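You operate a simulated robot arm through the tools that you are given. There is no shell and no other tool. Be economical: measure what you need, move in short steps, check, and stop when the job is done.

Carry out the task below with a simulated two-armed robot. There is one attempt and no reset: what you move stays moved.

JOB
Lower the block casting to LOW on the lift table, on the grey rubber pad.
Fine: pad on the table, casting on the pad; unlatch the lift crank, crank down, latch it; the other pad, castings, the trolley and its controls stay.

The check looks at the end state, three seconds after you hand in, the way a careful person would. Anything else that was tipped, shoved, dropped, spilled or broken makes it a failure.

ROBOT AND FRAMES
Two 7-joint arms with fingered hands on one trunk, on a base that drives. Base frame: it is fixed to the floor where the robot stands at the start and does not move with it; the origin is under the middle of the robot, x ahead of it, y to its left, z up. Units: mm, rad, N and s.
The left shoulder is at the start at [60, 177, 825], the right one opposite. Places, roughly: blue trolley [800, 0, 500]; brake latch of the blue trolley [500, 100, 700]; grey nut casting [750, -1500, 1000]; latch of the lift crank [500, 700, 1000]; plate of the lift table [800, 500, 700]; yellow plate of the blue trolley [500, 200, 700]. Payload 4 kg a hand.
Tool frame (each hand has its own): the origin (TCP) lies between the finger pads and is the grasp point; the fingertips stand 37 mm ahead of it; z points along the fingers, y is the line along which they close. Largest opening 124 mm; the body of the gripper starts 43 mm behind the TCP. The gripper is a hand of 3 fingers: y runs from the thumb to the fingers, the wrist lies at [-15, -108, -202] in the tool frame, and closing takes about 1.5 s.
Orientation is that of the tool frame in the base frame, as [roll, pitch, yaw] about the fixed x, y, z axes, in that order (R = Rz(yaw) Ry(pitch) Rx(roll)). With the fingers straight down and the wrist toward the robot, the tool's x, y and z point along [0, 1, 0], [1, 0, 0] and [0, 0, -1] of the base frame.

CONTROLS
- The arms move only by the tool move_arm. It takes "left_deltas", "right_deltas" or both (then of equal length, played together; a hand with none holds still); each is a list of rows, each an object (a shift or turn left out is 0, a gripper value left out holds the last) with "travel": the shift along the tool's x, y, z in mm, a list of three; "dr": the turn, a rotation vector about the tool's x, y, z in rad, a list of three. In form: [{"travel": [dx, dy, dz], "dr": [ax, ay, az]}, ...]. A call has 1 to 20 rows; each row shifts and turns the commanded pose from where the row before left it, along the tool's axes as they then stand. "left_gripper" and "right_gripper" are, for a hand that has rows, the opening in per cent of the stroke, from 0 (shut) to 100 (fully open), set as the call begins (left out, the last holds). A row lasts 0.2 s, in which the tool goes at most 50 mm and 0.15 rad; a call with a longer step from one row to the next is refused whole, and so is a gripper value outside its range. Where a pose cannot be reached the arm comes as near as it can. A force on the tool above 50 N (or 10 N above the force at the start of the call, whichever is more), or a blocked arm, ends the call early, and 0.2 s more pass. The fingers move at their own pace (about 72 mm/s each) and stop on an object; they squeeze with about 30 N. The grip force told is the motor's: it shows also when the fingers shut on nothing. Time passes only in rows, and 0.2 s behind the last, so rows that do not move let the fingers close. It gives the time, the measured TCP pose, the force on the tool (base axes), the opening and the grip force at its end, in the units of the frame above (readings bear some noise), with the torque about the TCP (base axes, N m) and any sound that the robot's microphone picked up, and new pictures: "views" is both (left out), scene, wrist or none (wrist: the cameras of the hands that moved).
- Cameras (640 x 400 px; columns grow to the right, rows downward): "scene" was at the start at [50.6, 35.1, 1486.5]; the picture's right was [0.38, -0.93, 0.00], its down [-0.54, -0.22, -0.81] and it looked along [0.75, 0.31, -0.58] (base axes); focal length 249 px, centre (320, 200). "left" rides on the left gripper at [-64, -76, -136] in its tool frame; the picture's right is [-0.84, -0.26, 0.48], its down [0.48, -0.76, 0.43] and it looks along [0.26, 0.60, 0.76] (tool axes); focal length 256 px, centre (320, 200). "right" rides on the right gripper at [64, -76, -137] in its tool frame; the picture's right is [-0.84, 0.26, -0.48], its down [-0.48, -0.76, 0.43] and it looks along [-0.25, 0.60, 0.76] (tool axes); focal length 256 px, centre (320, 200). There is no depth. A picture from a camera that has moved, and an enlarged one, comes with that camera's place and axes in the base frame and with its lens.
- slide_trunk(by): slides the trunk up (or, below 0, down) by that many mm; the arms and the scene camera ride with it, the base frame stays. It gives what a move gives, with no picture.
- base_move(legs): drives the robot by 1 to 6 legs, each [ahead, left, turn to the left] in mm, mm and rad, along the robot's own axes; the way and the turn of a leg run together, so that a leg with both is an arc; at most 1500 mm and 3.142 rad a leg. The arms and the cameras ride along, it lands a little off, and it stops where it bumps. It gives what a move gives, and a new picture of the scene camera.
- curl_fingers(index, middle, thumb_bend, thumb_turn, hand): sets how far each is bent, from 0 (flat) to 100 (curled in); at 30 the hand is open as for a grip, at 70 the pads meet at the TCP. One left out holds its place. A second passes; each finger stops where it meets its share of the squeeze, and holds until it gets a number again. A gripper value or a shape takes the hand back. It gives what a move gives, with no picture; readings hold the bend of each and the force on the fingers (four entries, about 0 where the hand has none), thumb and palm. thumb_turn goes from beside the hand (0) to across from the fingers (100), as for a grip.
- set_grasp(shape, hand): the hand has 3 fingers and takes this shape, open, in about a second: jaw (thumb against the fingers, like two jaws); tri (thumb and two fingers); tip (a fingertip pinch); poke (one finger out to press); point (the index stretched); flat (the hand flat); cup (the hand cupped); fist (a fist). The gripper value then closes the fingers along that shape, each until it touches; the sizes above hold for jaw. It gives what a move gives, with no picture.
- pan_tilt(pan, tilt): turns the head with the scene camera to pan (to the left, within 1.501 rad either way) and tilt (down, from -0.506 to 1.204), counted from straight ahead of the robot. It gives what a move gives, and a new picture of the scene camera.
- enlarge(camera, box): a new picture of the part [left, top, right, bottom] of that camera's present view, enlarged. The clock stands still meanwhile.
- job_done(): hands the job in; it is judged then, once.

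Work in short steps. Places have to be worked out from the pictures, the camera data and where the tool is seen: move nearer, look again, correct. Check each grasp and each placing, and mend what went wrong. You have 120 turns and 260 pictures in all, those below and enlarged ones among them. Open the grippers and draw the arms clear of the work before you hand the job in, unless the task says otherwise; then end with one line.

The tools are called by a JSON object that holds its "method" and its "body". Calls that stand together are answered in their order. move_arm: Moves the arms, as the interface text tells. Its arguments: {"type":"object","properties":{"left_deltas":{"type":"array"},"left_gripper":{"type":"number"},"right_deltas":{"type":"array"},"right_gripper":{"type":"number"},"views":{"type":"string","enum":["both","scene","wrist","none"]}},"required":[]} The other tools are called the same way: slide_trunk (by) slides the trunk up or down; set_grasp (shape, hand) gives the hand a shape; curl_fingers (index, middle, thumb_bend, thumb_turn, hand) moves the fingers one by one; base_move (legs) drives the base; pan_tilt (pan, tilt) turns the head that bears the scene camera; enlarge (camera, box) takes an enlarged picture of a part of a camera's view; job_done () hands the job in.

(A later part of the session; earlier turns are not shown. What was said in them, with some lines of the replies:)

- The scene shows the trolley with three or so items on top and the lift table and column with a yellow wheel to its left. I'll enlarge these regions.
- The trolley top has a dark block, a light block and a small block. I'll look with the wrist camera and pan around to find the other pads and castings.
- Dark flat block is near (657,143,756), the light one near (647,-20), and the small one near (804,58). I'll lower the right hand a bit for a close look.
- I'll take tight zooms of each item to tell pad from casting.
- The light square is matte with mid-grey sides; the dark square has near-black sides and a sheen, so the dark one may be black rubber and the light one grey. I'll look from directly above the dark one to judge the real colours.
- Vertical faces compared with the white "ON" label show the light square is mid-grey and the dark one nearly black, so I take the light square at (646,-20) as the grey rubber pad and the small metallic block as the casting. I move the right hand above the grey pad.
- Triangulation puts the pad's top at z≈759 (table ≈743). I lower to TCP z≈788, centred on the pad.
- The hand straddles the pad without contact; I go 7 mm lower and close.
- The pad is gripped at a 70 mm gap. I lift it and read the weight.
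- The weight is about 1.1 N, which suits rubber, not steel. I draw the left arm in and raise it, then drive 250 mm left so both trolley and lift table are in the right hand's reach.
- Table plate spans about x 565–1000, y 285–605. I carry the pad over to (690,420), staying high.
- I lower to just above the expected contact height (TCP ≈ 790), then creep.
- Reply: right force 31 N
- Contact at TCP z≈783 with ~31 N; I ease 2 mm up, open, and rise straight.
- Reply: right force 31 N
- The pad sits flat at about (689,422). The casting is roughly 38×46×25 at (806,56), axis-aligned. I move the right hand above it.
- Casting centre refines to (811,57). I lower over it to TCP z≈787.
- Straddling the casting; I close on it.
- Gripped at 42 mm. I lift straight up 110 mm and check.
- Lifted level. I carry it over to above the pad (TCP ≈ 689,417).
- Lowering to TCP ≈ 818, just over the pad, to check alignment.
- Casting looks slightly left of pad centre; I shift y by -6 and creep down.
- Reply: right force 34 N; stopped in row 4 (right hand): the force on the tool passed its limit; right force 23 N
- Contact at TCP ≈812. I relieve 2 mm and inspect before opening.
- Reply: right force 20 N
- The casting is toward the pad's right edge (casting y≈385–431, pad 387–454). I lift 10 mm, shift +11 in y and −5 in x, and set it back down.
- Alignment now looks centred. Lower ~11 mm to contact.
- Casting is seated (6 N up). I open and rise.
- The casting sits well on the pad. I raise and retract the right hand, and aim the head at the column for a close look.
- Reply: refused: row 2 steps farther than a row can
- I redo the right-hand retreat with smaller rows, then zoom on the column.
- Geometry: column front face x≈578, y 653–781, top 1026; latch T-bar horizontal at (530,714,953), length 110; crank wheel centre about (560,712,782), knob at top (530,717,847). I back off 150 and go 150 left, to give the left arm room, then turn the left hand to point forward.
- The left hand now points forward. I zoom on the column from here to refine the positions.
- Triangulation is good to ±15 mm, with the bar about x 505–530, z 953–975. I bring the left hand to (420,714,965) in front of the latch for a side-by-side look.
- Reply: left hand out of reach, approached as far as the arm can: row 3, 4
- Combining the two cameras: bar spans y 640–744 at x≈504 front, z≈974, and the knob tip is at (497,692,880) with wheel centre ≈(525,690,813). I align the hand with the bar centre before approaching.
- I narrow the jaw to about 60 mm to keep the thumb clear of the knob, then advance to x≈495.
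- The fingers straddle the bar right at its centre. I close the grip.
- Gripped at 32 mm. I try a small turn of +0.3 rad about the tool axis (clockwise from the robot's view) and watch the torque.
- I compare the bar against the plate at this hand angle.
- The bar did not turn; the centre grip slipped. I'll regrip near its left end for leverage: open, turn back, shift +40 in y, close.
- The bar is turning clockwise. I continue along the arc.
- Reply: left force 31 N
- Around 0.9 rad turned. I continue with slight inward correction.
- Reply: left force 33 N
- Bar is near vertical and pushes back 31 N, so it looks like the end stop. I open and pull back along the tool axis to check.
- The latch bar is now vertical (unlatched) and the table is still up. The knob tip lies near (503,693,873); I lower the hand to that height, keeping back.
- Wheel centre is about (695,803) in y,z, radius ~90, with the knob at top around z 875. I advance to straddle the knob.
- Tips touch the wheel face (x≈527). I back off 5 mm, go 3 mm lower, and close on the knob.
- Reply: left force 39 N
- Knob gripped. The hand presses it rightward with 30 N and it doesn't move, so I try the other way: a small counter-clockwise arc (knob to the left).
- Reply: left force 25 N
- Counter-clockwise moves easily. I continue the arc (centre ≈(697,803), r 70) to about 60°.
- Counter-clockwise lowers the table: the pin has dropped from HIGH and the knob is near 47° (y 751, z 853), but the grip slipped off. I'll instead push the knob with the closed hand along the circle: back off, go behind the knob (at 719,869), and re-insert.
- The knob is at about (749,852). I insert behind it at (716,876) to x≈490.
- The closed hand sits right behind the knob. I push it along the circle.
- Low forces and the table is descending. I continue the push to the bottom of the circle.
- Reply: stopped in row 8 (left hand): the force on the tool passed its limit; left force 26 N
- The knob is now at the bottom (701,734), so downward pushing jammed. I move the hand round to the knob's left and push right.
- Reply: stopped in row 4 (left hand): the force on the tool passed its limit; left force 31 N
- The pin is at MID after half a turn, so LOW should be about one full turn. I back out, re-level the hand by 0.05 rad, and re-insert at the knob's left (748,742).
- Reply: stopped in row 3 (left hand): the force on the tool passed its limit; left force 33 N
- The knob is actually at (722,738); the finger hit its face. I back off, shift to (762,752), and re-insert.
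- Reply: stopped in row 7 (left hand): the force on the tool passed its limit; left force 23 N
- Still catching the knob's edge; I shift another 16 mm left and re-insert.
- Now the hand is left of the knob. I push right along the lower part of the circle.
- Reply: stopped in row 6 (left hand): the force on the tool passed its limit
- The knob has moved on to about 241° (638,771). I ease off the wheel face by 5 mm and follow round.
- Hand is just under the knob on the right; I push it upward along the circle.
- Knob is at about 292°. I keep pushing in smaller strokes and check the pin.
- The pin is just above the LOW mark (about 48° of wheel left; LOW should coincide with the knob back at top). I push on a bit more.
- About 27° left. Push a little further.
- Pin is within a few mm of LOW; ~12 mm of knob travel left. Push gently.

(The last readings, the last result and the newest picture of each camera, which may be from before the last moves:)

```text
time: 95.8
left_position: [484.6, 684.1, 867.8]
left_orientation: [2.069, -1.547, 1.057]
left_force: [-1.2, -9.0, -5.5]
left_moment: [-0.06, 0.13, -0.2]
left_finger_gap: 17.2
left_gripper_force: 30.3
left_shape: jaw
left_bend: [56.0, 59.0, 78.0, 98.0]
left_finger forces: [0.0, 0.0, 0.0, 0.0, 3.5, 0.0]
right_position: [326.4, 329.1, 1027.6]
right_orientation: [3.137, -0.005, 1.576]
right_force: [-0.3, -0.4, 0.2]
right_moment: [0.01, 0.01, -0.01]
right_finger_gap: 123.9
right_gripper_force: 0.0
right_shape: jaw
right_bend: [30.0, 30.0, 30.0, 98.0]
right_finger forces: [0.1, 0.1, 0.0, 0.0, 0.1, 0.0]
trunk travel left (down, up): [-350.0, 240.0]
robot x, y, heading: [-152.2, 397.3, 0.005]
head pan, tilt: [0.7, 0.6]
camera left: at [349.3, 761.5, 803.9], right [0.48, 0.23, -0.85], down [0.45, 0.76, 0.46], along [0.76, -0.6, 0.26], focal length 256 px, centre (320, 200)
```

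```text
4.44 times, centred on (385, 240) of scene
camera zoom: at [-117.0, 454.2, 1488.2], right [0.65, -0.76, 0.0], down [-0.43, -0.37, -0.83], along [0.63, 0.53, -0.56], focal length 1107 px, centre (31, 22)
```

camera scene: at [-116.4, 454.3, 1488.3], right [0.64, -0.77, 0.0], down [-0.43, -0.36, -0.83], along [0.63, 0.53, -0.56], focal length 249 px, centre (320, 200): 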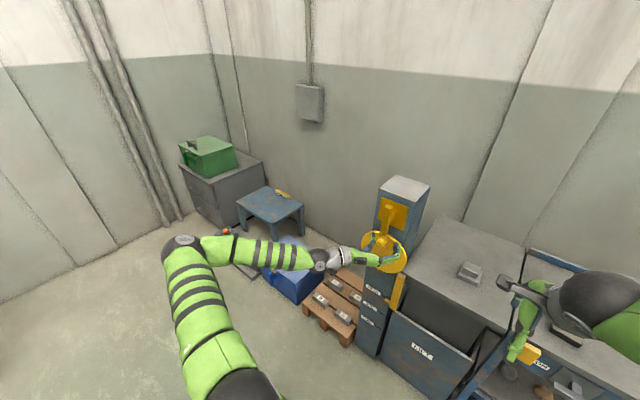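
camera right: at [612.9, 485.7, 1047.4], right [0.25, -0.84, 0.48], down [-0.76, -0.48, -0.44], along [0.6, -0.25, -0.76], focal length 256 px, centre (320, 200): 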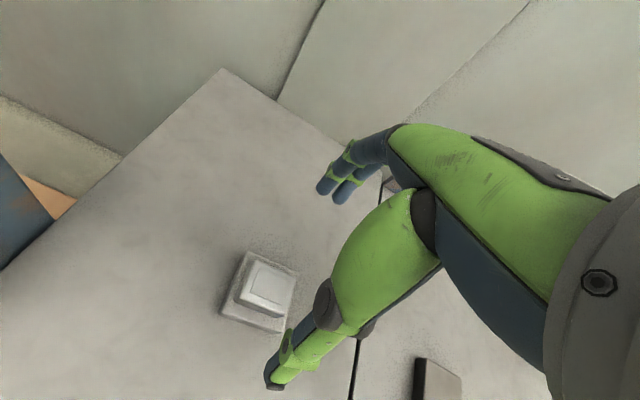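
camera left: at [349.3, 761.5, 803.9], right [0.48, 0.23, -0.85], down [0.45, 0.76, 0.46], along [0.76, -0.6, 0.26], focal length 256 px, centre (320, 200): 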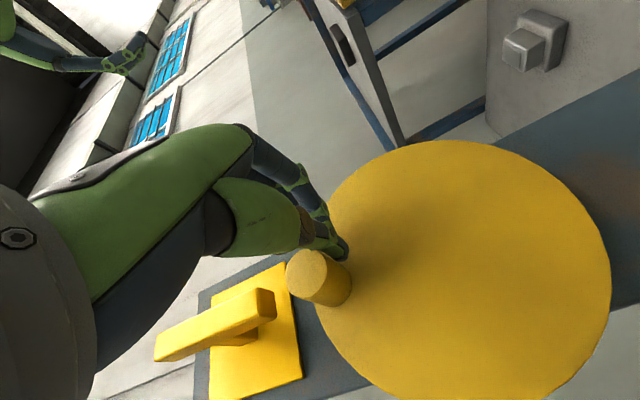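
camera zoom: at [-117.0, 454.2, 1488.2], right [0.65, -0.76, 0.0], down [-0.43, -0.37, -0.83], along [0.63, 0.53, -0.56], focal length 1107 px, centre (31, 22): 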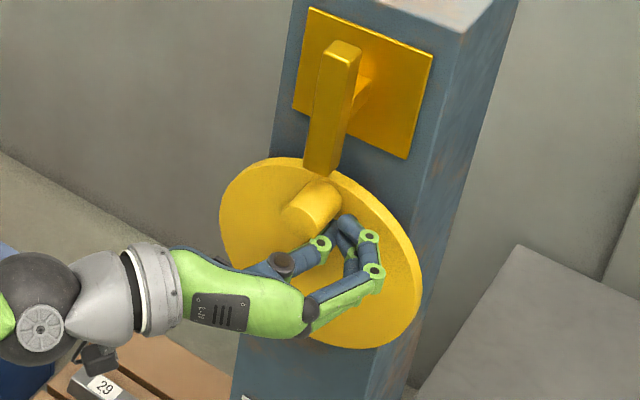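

Pin now matches the LOW geometry and resistance is rising. One more gentle 5 mm push to see whether this is the end stop.

{"method": "move_arm", "body": {"left_deltas": [{"travel": [0, -3, 0]}, {"travel": [0, -3, 0]}, {}, {}], "views": "none"}}

{"method": "enlarge", "body": {"camera": "scene", "box": [355, 285, 405, 350]}}

{"method": "enlarge", "body": {"camera": "scene", "box": [345, 195, 425, 285]}}

```text
time: 96.8
left_position: [485.4, 688.6, 867.6]
left_orientation: [2.112, -1.549, 1.015]
left_force: [-2.0, -22.2, -10.2]
left_moment: [-0.02, 0.1, -0.2]
left_finger_gap: 15.0
left_gripper_force: 30.1
left_shape: jaw
left_bend: [54.0, 59.0, 76.0, 98.0]
left_finger forces: [0.1, 0.0, 0.0, 0.0, 17.5, 0.0]
right_position: [326.5, 329.6, 1027.0]
right_orientation: [3.137, -0.008, 1.574]
right_force: [0.0, 0.2, -0.7]
right_moment: [0.01, -0.01, -0.04]
right_finger_gap: 123.7
right_gripper_force: 0.0
right_shape: jaw
right_bend: [30.0, 30.0, 30.0, 98.0]
right_finger forces: [0.0, 0.0, 0.1, 0.0, 0.2, 0.0]
trunk travel left (down, up): [-350.0, 240.0]
robot x, y, heading: [-155.5, 395.1, 0.005]
head pan, tilt: [0.7, 0.6]
```

```text
6.15 times, centred on (380, 318) of scene
camera zoom: at [-116.9, 453.0, 1488.3], right [0.65, -0.76, 0.0], down [-0.43, -0.37, -0.83], along [0.63, 0.54, -0.56], focal length 1533 px, centre (-49, -523)
```

zoom: 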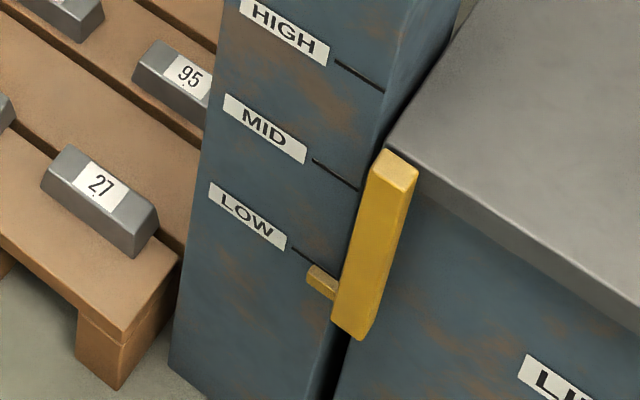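

```text
4.44 times, centred on (385, 240) of scene
camera zoom: at [-116.9, 453.0, 1488.3], right [0.65, -0.76, 0.0], down [-0.43, -0.37, -0.83], along [0.63, 0.54, -0.56], focal length 1107 px, centre (31, 22)
```

zoom: 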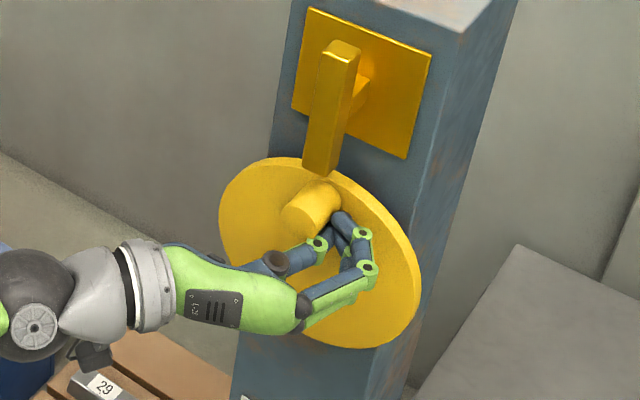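

The wheel is at its stop and the pin is at LOW. I release sideways, back out, open and rise to the latch bar's top end.

{"method": "move_arm", "body": {"left_deltas": [{"travel": [0, 5, 0]}, {"travel": [0, 4, -5]}, {"travel": [0, 0, -35]}, {"travel": [0, 0, -40]}, {}], "views": "none"}}

{"method": "move_arm", "body": {"left_deltas": [{"travel": [37, -3, 0]}, {"travel": [37, -3, 0]}, {"travel": [37, -3, 0]}, {"travel": [35, -3, 0]}, {}], "left_gripper": 60}}

{"method": "enlarge", "body": {"camera": "scene", "box": [345, 165, 425, 255]}}

```text
time: 98.0
left_position: [403.8, 684.3, 869.0]
left_orientation: [2.015, -1.547, 1.115]
left_force: [-0.3, -0.1, -0.1]
left_moment: [-0.02, -0.01, 0.0]
left_finger_gap: 18.5
left_gripper_force: 29.6
left_shape: jaw
left_bend: [75.0, 59.0, 78.0, 99.0]
left_finger forces: [0.0, 0.0, 0.1, 0.1, 0.0, 0.0]
right_position: [325.3, 330.1, 1028.7]
right_orientation: [3.136, -0.005, 1.575]
right_force: [0.0, -0.1, -0.2]
right_moment: [0.01, -0.01, 0.0]
right_finger_gap: 123.8
right_gripper_force: 0.0
right_shape: jaw
right_bend: [30.0, 30.0, 30.0, 98.0]
right_finger forces: [0.0, 0.1, 0.0, 0.1, 0.1, 0.0]
trunk travel left (down, up): [-350.0, 240.0]
robot x, y, heading: [-154.8, 396.4, 0.007]
head pan, tilt: [0.7, 0.6]
```

```text
time: 99.2
left_position: [407.3, 698.9, 1014.5]
left_orientation: [1.925, -1.549, 1.204]
left_force: [0.1, -0.4, 0.7]
left_moment: [0.01, 0.02, 0.0]
left_finger_gap: 73.9
left_gripper_force: 0.0
left_shape: jaw
left_bend: [38.0, 42.0, 53.0, 99.0]
left_finger forces: [0.0, 0.0, 0.0, 0.1, 0.1, 0.0]
right_position: [327.3, 330.4, 1028.7]
right_orientation: [3.137, -0.005, 1.575]
right_force: [-0.6, -0.1, 0.7]
right_moment: [-0.02, 0.02, -0.01]
right_finger_gap: 124.0
right_gripper_force: 0.1
right_shape: jaw
right_bend: [30.0, 30.0, 30.0, 98.0]
right_finger forces: [0.0, 0.0, 0.1, 0.0, 0.0, 0.1]
trunk travel left (down, up): [-350.0, 240.0]
robot x, y, heading: [-155.3, 400.1, 0.002]
head pan, tilt: [0.7, 0.6]
camera scene: at [-117.5, 454.7, 1488.3], right [0.65, -0.76, 0.0], down [-0.43, -0.37, -0.83], along [0.63, 0.53, -0.56], focal length 249 px, centre (320, 200)
camera left: at [272.0, 775.1, 951.2], right [0.48, 0.23, -0.85], down [0.45, 0.76, 0.46], along [0.76, -0.6, 0.26], focal length 256 px, centre (320, 200)
```

scene: 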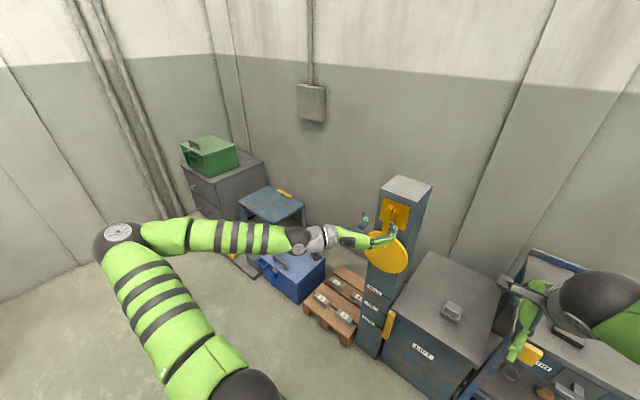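
left: 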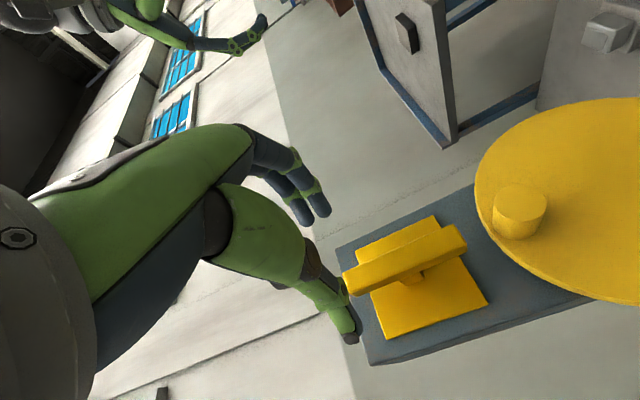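

```text
4.44 times, centred on (385, 210) of scene
camera zoom: at [-117.5, 454.7, 1488.3], right [0.65, -0.76, 0.0], down [-0.43, -0.37, -0.83], along [0.63, 0.53, -0.56], focal length 1107 px, centre (31, 156)
```

zoom: 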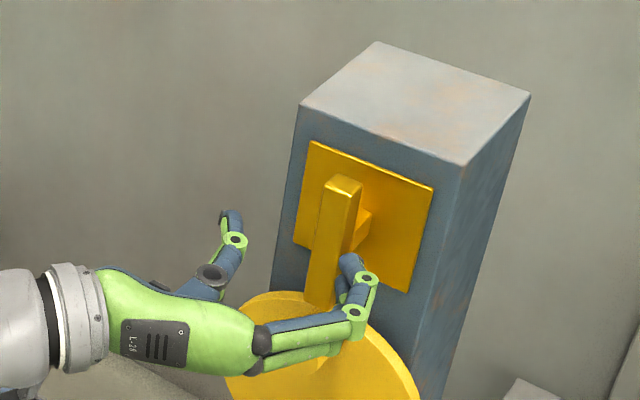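

Same posture as when I released the bar. I advance to x≈493 and close on the bar's top end.

{"method": "move_arm", "body": {"left_deltas": [{"travel": [0, 3, 25]}, {"travel": [0, 0, 25]}, {"travel": [0, 0, 20]}, {"travel": [0, 0, 16]}, {}], "views": "none"}}

{"method": "move_arm", "body": {"left_deltas": [{}, {}, {}, {}, {}, {}], "left_gripper": 0, "views": "wrist"}}

{"method": "enlarge", "body": {"camera": "scene", "box": [345, 165, 425, 255]}}

```text
time: 100.4
left_position: [492.7, 694.2, 1014.7]
left_orientation: [2.053, -1.548, 1.078]
left_force: [0.7, -0.9, 0.3]
left_moment: [0.01, 0.03, 0.0]
left_finger_gap: 74.1
left_gripper_force: 0.1
left_shape: jaw
left_bend: [38.0, 42.0, 53.0, 99.0]
left_finger forces: [0.0, 0.1, 0.0, 0.1, 0.0, 0.0]
right_position: [326.5, 329.6, 1027.3]
right_orientation: [3.136, -0.006, 1.576]
right_force: [0.4, 0.1, 0.7]
right_moment: [0.0, 0.02, 0.0]
right_finger_gap: 123.7
right_gripper_force: 0.1
right_shape: jaw
right_bend: [30.0, 30.0, 30.0, 98.0]
right_finger forces: [0.0, 0.0, 0.0, 0.0, 0.0, 0.0]
trunk travel left (down, up): [-350.0, 240.0]
robot x, y, heading: [-153.4, 395.1, 0.005]
head pan, tilt: [0.7, 0.6]
```

```text
time: 101.8
left_position: [493.9, 695.5, 1014.5]
left_orientation: [1.998, -1.55, 1.132]
left_force: [9.9, 11.6, 4.4]
left_moment: [0.02, -0.07, -0.29]
left_finger_gap: 26.7
left_gripper_force: 30.0
left_shape: jaw
left_bend: [65.0, 67.0, 59.0, 100.0]
left_finger forces: [18.7, 9.5, 0.0, 0.0, 39.1, 0.1]
right_position: [326.9, 331.0, 1027.4]
right_orientation: [3.139, -0.006, 1.576]
right_force: [-0.1, 0.1, -0.5]
right_moment: [-0.01, -0.01, -0.01]
right_finger_gap: 123.7
right_gripper_force: 0.0
right_shape: jaw
right_bend: [30.0, 30.0, 30.0, 98.0]
right_finger forces: [0.0, 0.0, 0.0, 0.0, 0.0, 0.0]
trunk travel left (down, up): [-350.0, 240.0]
robot x, y, heading: [-152.0, 397.1, 0.007]
head pan, tilt: [0.7, 0.6]
camera left: at [358.0, 772.9, 950.0], right [0.48, 0.23, -0.85], down [0.45, 0.77, 0.46], along [0.76, -0.6, 0.26], focal length 256 px, centre (320, 200)
```

left: 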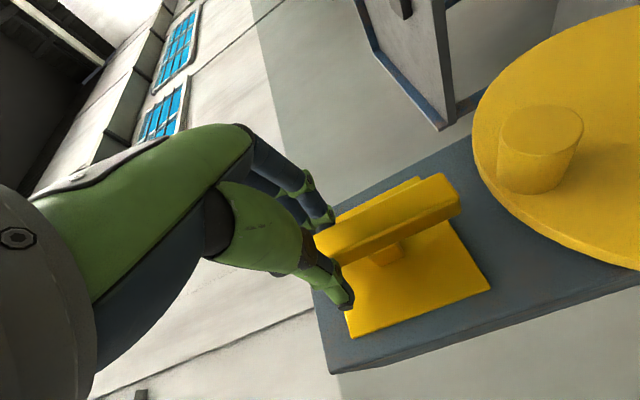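

```text
4.44 times, centred on (385, 210) of scene
camera zoom: at [-116.5, 455.9, 1488.2], right [0.65, -0.76, 0.0], down [-0.43, -0.37, -0.82], along [0.63, 0.53, -0.57], focal length 1107 px, centre (31, 156)
```

zoom: 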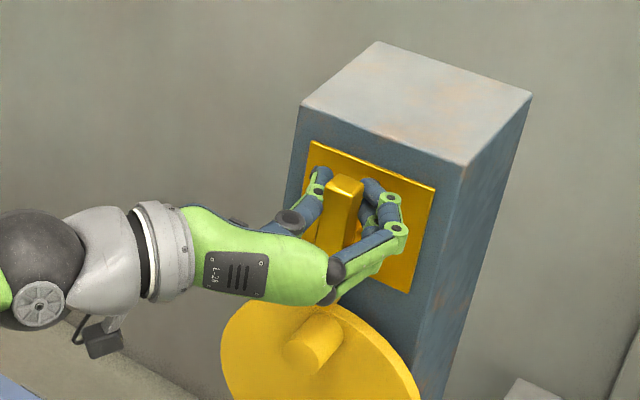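

Gripped. I turn it back counter-clockwise along the arc, in two halves.

{"method": "move_arm", "body": {"left_deltas": [{"travel": [0, -4.1, 0], "dr": [0, 0, -0.1]}, {"travel": [0, -4.1, 0], "dr": [0, 0, -0.1]}, {"travel": [0, -4.1, 0], "dr": [0, 0, -0.1]}, {"travel": [0, -4.1, 0], "dr": [0, 0, -0.1]}, {"travel": [0, -4.1, 0], "dr": [0, 0, -0.1]}, {"travel": [0, -4.1, 0], "dr": [0, 0, -0.1]}, {"travel": [0, -4.1, 0], "dr": [0, 0, -0.1]}, {"travel": [0, -4.1, 0], "dr": [0, 0, -0.1]}, {}], "views": "none"}}

{"method": "enlarge", "body": {"camera": "scene", "box": [345, 165, 425, 255]}}

```text
time: 103.8
left_position: [492.3, 724.4, 1000.3]
left_orientation: [1.584, -0.747, 1.551]
left_force: [19.0, 0.3, 6.0]
left_moment: [-0.06, -0.5, -0.33]
left_finger_gap: 24.1
left_gripper_force: 29.6
left_shape: jaw
left_bend: [64.0, 66.0, 60.0, 100.0]
left_finger forces: [21.9, 11.3, 0.0, 0.0, 31.8, 0.0]
right_position: [327.2, 329.9, 1027.6]
right_orientation: [3.134, -0.005, 1.575]
right_force: [-0.3, 0.0, -0.4]
right_moment: [0.0, -0.01, 0.01]
right_finger_gap: 123.8
right_gripper_force: 0.2
right_shape: jaw
right_bend: [30.0, 30.0, 30.0, 98.0]
right_finger forces: [0.0, 0.0, 0.0, 0.1, 0.1, 0.0]
trunk travel left (down, up): [-350.0, 240.0]
robot x, y, heading: [-158.2, 395.5, 0.003]
head pan, tilt: [0.7, 0.6]
```

```text
4.44 times, centred on (385, 210) of scene
camera zoom: at [-116.0, 454.6, 1488.3], right [0.65, -0.76, 0.0], down [-0.43, -0.37, -0.82], along [0.63, 0.53, -0.57], focal length 1107 px, centre (31, 156)
```

zoom: 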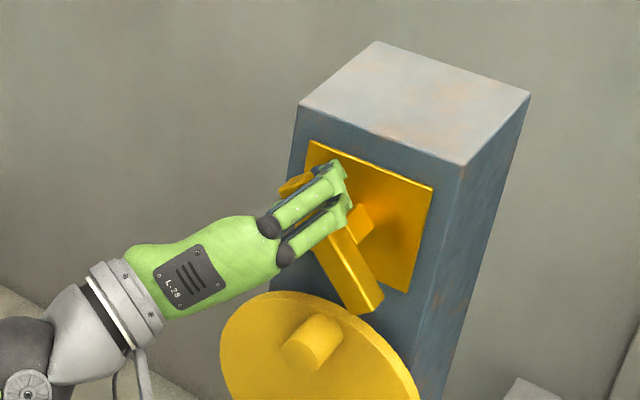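

Good; the second half (0.8 rad more, to slightly past horizontal command).

{"method": "move_arm", "body": {"left_deltas": [{"travel": [0, -4.1, 0], "dr": [0, 0, -0.1]}, {"travel": [0, -4.1, 0], "dr": [0, 0, -0.1]}, {"travel": [0, -4.1, 0], "dr": [0, 0, -0.1]}, {"travel": [0, -4.1, 0], "dr": [0, 0, -0.1]}, {"travel": [0, -4.1, 0], "dr": [0, 0, -0.1]}, {"travel": [0, -4.1, 0], "dr": [0, 0, -0.1]}, {"travel": [0, -4.1, 0], "dr": [0, 0, -0.1]}, {"travel": [0, -4, 0], "dr": [0, 0, -0.05]}, {"travel": [0, -2, 0]}, {}], "views": "wrist"}}

{"method": "enlarge", "body": {"camera": "scene", "box": [345, 165, 425, 255]}}

```text
time: 106.0
left_position: [493.6, 734.6, 970.1]
left_orientation: [1.583, 0.0, 1.559]
left_force: [13.7, -5.4, 4.6]
left_moment: [-0.07, -0.61, -0.05]
left_finger_gap: 23.8
left_gripper_force: 29.9
left_shape: jaw
left_bend: [64.0, 66.0, 60.0, 100.0]
left_finger forces: [21.1, 9.7, 0.1, 0.0, 31.4, 0.0]
right_position: [327.2, 329.9, 1028.2]
right_orientation: [3.136, -0.004, 1.577]
right_force: [0.2, 0.1, 0.2]
right_moment: [-0.01, -0.01, -0.01]
right_finger_gap: 123.4
right_gripper_force: 0.0
right_shape: jaw
right_bend: [30.0, 30.0, 30.0, 98.0]
right_finger forces: [0.0, 0.0, 0.1, 0.0, 0.0, 0.0]
trunk travel left (down, up): [-350.0, 240.0]
robot x, y, heading: [-150.7, 393.9, 0.003]
head pan, tilt: [0.7, 0.6]
camera left: at [356.2, 674.3, 896.8], right [0.47, -0.84, -0.26], down [0.43, 0.48, -0.76], along [0.77, 0.24, 0.59], focal length 256 px, centre (320, 200)
```

left: 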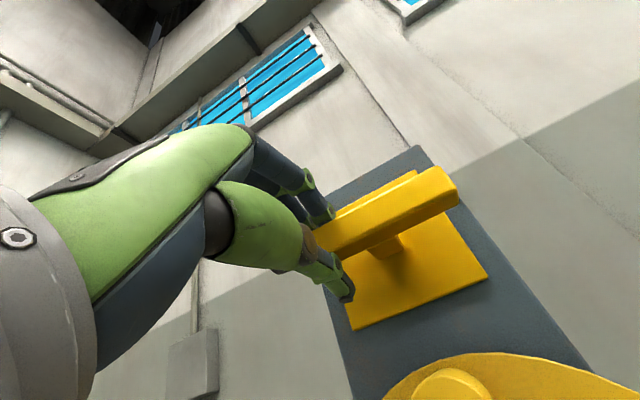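

```text
4.44 times, centred on (385, 210) of scene
camera zoom: at [-116.6, 454.0, 1488.3], right [0.65, -0.76, 0.0], down [-0.43, -0.37, -0.82], along [0.63, 0.53, -0.57], focal length 1107 px, centre (31, 156)
```

zoom: 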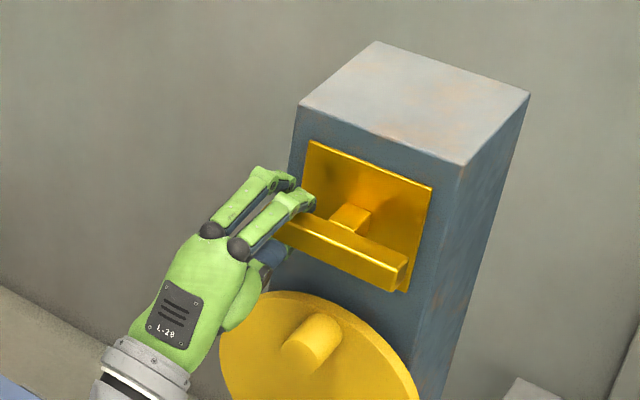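

The bar is about horizontal with little resistance; I press a few mm further to find the latched stop.

{"method": "move_arm", "body": {"left_deltas": [{"travel": [0, -2, 0]}, {"travel": [0, -2, 0]}, {"travel": [0, -2, 0]}, {}], "views": "none"}}

{"method": "enlarge", "body": {"camera": "scene", "box": [345, 165, 425, 255]}}

```text
time: 107.0
left_position: [494.1, 735.3, 966.3]
left_orientation: [1.578, -0.001, 1.554]
left_force: [21.3, -3.0, 23.0]
left_moment: [-0.12, -0.86, 0.03]
left_finger_gap: 21.4
left_gripper_force: 29.6
left_shape: jaw
left_bend: [62.0, 65.0, 62.0, 100.0]
left_finger forces: [24.7, 13.3, 0.0, 0.0, 23.0, 0.1]
right_position: [327.0, 329.4, 1027.5]
right_orientation: [3.137, -0.008, 1.577]
right_force: [0.2, 0.1, 0.5]
right_moment: [0.02, -0.01, 0.0]
right_finger_gap: 123.7
right_gripper_force: 0.1
right_shape: jaw
right_bend: [30.0, 30.0, 30.0, 98.0]
right_finger forces: [0.1, 0.0, 0.1, 0.1, 0.0, 0.0]
trunk travel left (down, up): [-350.0, 240.0]
robot x, y, heading: [-154.8, 396.9, 0.004]
head pan, tilt: [0.7, 0.6]
```

```text
4.44 times, centred on (385, 210) of scene
camera zoom: at [-116.9, 453.7, 1488.5], right [0.65, -0.76, 0.0], down [-0.43, -0.37, -0.83], along [0.63, 0.54, -0.56], focal length 1107 px, centre (31, 156)
```

zoom: 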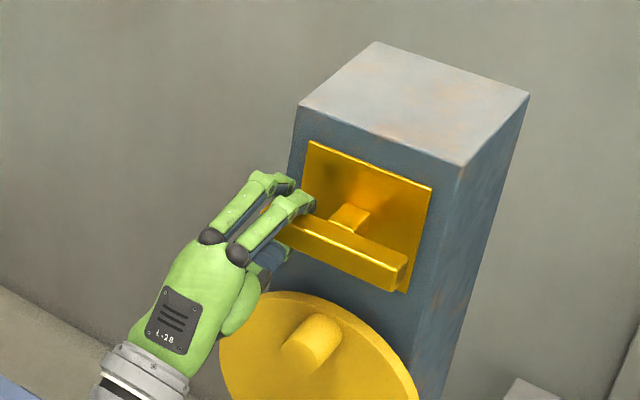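

23 N with no motion: the bar is at its latched stop. I open and back straight out.

{"method": "move_arm", "body": {"left_deltas": [{"travel": [0, 4, 0]}, {}, {}, {}, {"travel": [0, 0, -20]}, {"travel": [0, 0, -40]}, {"travel": [0, 0, -40]}, {"travel": [0, 0, -40]}, {}], "left_gripper": 50}}

{"method": "enlarge", "body": {"camera": "scene", "box": [345, 165, 445, 285]}}

{"method": "enlarge", "body": {"camera": "scene", "box": [355, 265, 475, 350]}}

```text
time: 109.0
left_position: [351.0, 737.0, 971.2]
left_orientation: [1.578, 0.0, 1.556]
left_force: [-0.8, 0.2, 0.0]
left_moment: [-0.02, 0.02, 0.0]
left_finger_gap: 61.5
left_gripper_force: 0.1
left_shape: jaw
left_bend: [42.0, 46.0, 56.0, 100.0]
left_finger forces: [0.1, 0.0, 0.1, 0.0, 0.0, 0.0]
right_position: [327.1, 330.9, 1027.5]
right_orientation: [3.134, -0.006, 1.577]
right_force: [-0.1, -0.3, 0.2]
right_moment: [0.0, 0.0, 0.0]
right_finger_gap: 123.5
right_gripper_force: 0.1
right_shape: jaw
right_bend: [30.0, 30.0, 30.0, 98.0]
right_finger forces: [0.0, 0.0, 0.1, 0.1, 0.1, 0.0]
trunk travel left (down, up): [-350.0, 240.0]
robot x, y, heading: [-157.3, 397.9, 0.004]
head pan, tilt: [0.7, 0.6]
camera scene: at [-117.6, 454.8, 1488.3], right [0.65, -0.76, 0.0], down [-0.43, -0.37, -0.83], along [0.63, 0.53, -0.56], focal length 249 px, centre (320, 200)
camera left: at [213.7, 676.8, 896.1], right [0.47, -0.84, -0.26], down [0.43, 0.48, -0.76], along [0.77, 0.25, 0.59], focal length 256 px, centre (320, 200)
```

scene: 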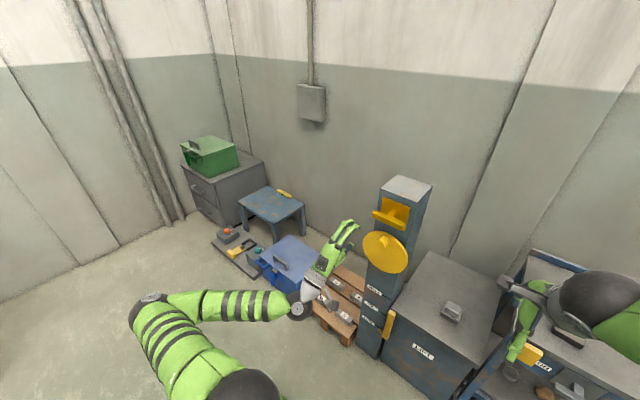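
left: 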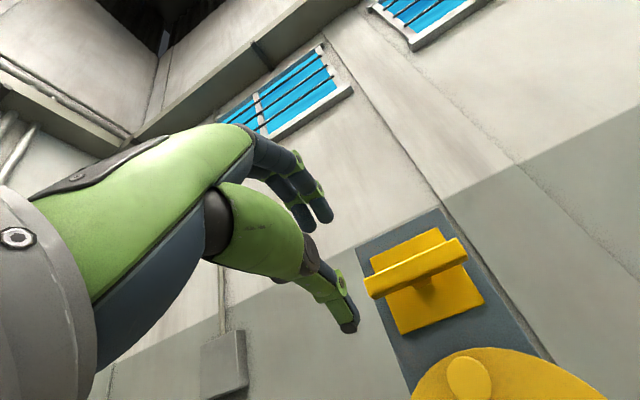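

```text
3.33 times, centred on (395, 225) of scene
camera zoom: at [-117.6, 454.8, 1488.3], right [0.65, -0.76, 0.0], down [-0.43, -0.37, -0.83], along [0.63, 0.53, -0.56], focal length 830 px, centre (70, 117)
```

zoom: 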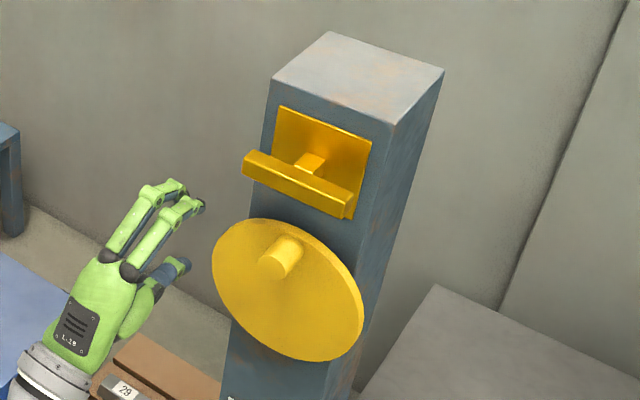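

```text
4.71 times, centred on (415, 308) of scene
camera zoom: at [-117.6, 454.8, 1488.3], right [0.65, -0.76, 0.0], down [-0.43, -0.37, -0.83], along [0.63, 0.53, -0.56], focal length 1172 px, centre (-127, -306)
```

zoom: 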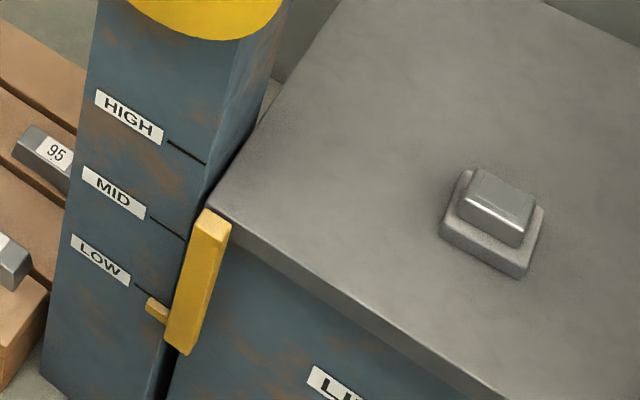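

Latch is horizontal again, knob at top, pin at LOW, and the casting sits on the pad. I open the left hand fully, draw it further back, and take a last look at the trolley.

{"method": "move_arm", "body": {"left_deltas": [{"travel": [0, 0, -40]}, {"travel": [0, 0, -30]}, {}, {}], "left_gripper": 100, "views": "none"}}

{"method": "pan_tilt", "body": {"pan": 0.0, "tilt": 0.6}}

```text
time: 110.0
left_position: [319.5, 762.6, 949.0]
left_orientation: [1.58, 0.0, 1.559]
left_force: [-0.2, -0.2, 0.4]
left_moment: [0.01, -0.02, -0.02]
left_finger_gap: 123.5
left_gripper_force: 0.0
left_shape: jaw
left_bend: [30.0, 30.0, 30.0, 98.0]
left_finger forces: [0.0, 0.0, 0.1, 0.0, 0.0, 0.1]
left hand out of reach, approached as far as the arm can: row 1, 2
right_position: [326.1, 330.4, 1027.6]
right_orientation: [3.136, -0.005, 1.575]
right_force: [-0.5, 0.3, 0.2]
right_moment: [0.01, 0.0, -0.01]
right_finger_gap: 123.7
right_gripper_force: 0.1
right_shape: jaw
right_bend: [30.0, 30.0, 30.0, 98.0]
right_finger forces: [0.0, 0.1, 0.1, 0.0, 0.0, 0.1]
trunk travel left (down, up): [-350.0, 240.0]
robot x, y, heading: [-152.6, 395.1, 0.006]
head pan, tilt: [0.7, 0.6]
```

```text
time: 111.0
left_position: [320.8, 762.9, 947.9]
left_orientation: [1.581, 0.0, 1.556]
left_force: [0.4, -0.3, -0.4]
left_moment: [-0.01, 0.0, -0.01]
left_finger_gap: 123.6
left_gripper_force: 0.0
left_shape: jaw
left_bend: [30.0, 30.0, 30.0, 98.0]
left_finger forces: [0.1, 0.0, 0.0, 0.1, 0.1, 0.1]
right_position: [327.1, 330.7, 1028.5]
right_orientation: [3.137, -0.005, 1.577]
right_force: [-0.3, 0.9, 0.6]
right_moment: [0.03, 0.02, 0.0]
right_finger_gap: 123.8
right_gripper_force: 0.0
right_shape: jaw
right_bend: [30.0, 30.0, 30.0, 98.0]
right_finger forces: [0.1, 0.0, 0.1, 0.0, 0.0, 0.1]
trunk travel left (down, up): [-350.0, 240.0]
robot x, y, heading: [-152.7, 398.9, 0.006]
head pan, tilt: [0.0, 0.6]
camera scene: at [-96.4, 398.0, 1488.3], right [0.01, -1.0, 0.0], down [-0.56, 0.0, -0.83], along [0.83, 0.0, -0.56], focal length 249 px, centre (320, 200)
```

scene: 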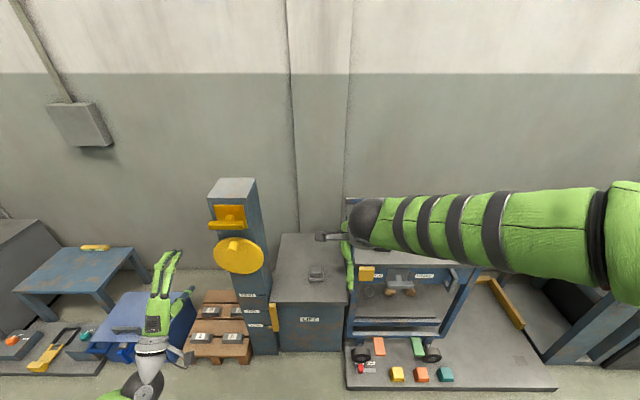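

The table is at LOW and latched, the pad and casting are in place, both hands are open and clear. I hand in.

{"method": "job_done", "body": {}}

```text
The job is handed in.
```

I handed the job in: the block casting sits on the pad on the lift table, cranked down to LOW, with the lift crank latched again. I took the light, matte square for the grey rubber pad, judging by its colour and its weight of about 1 N; the near-black square I took for the other pad, and I did not touch it.
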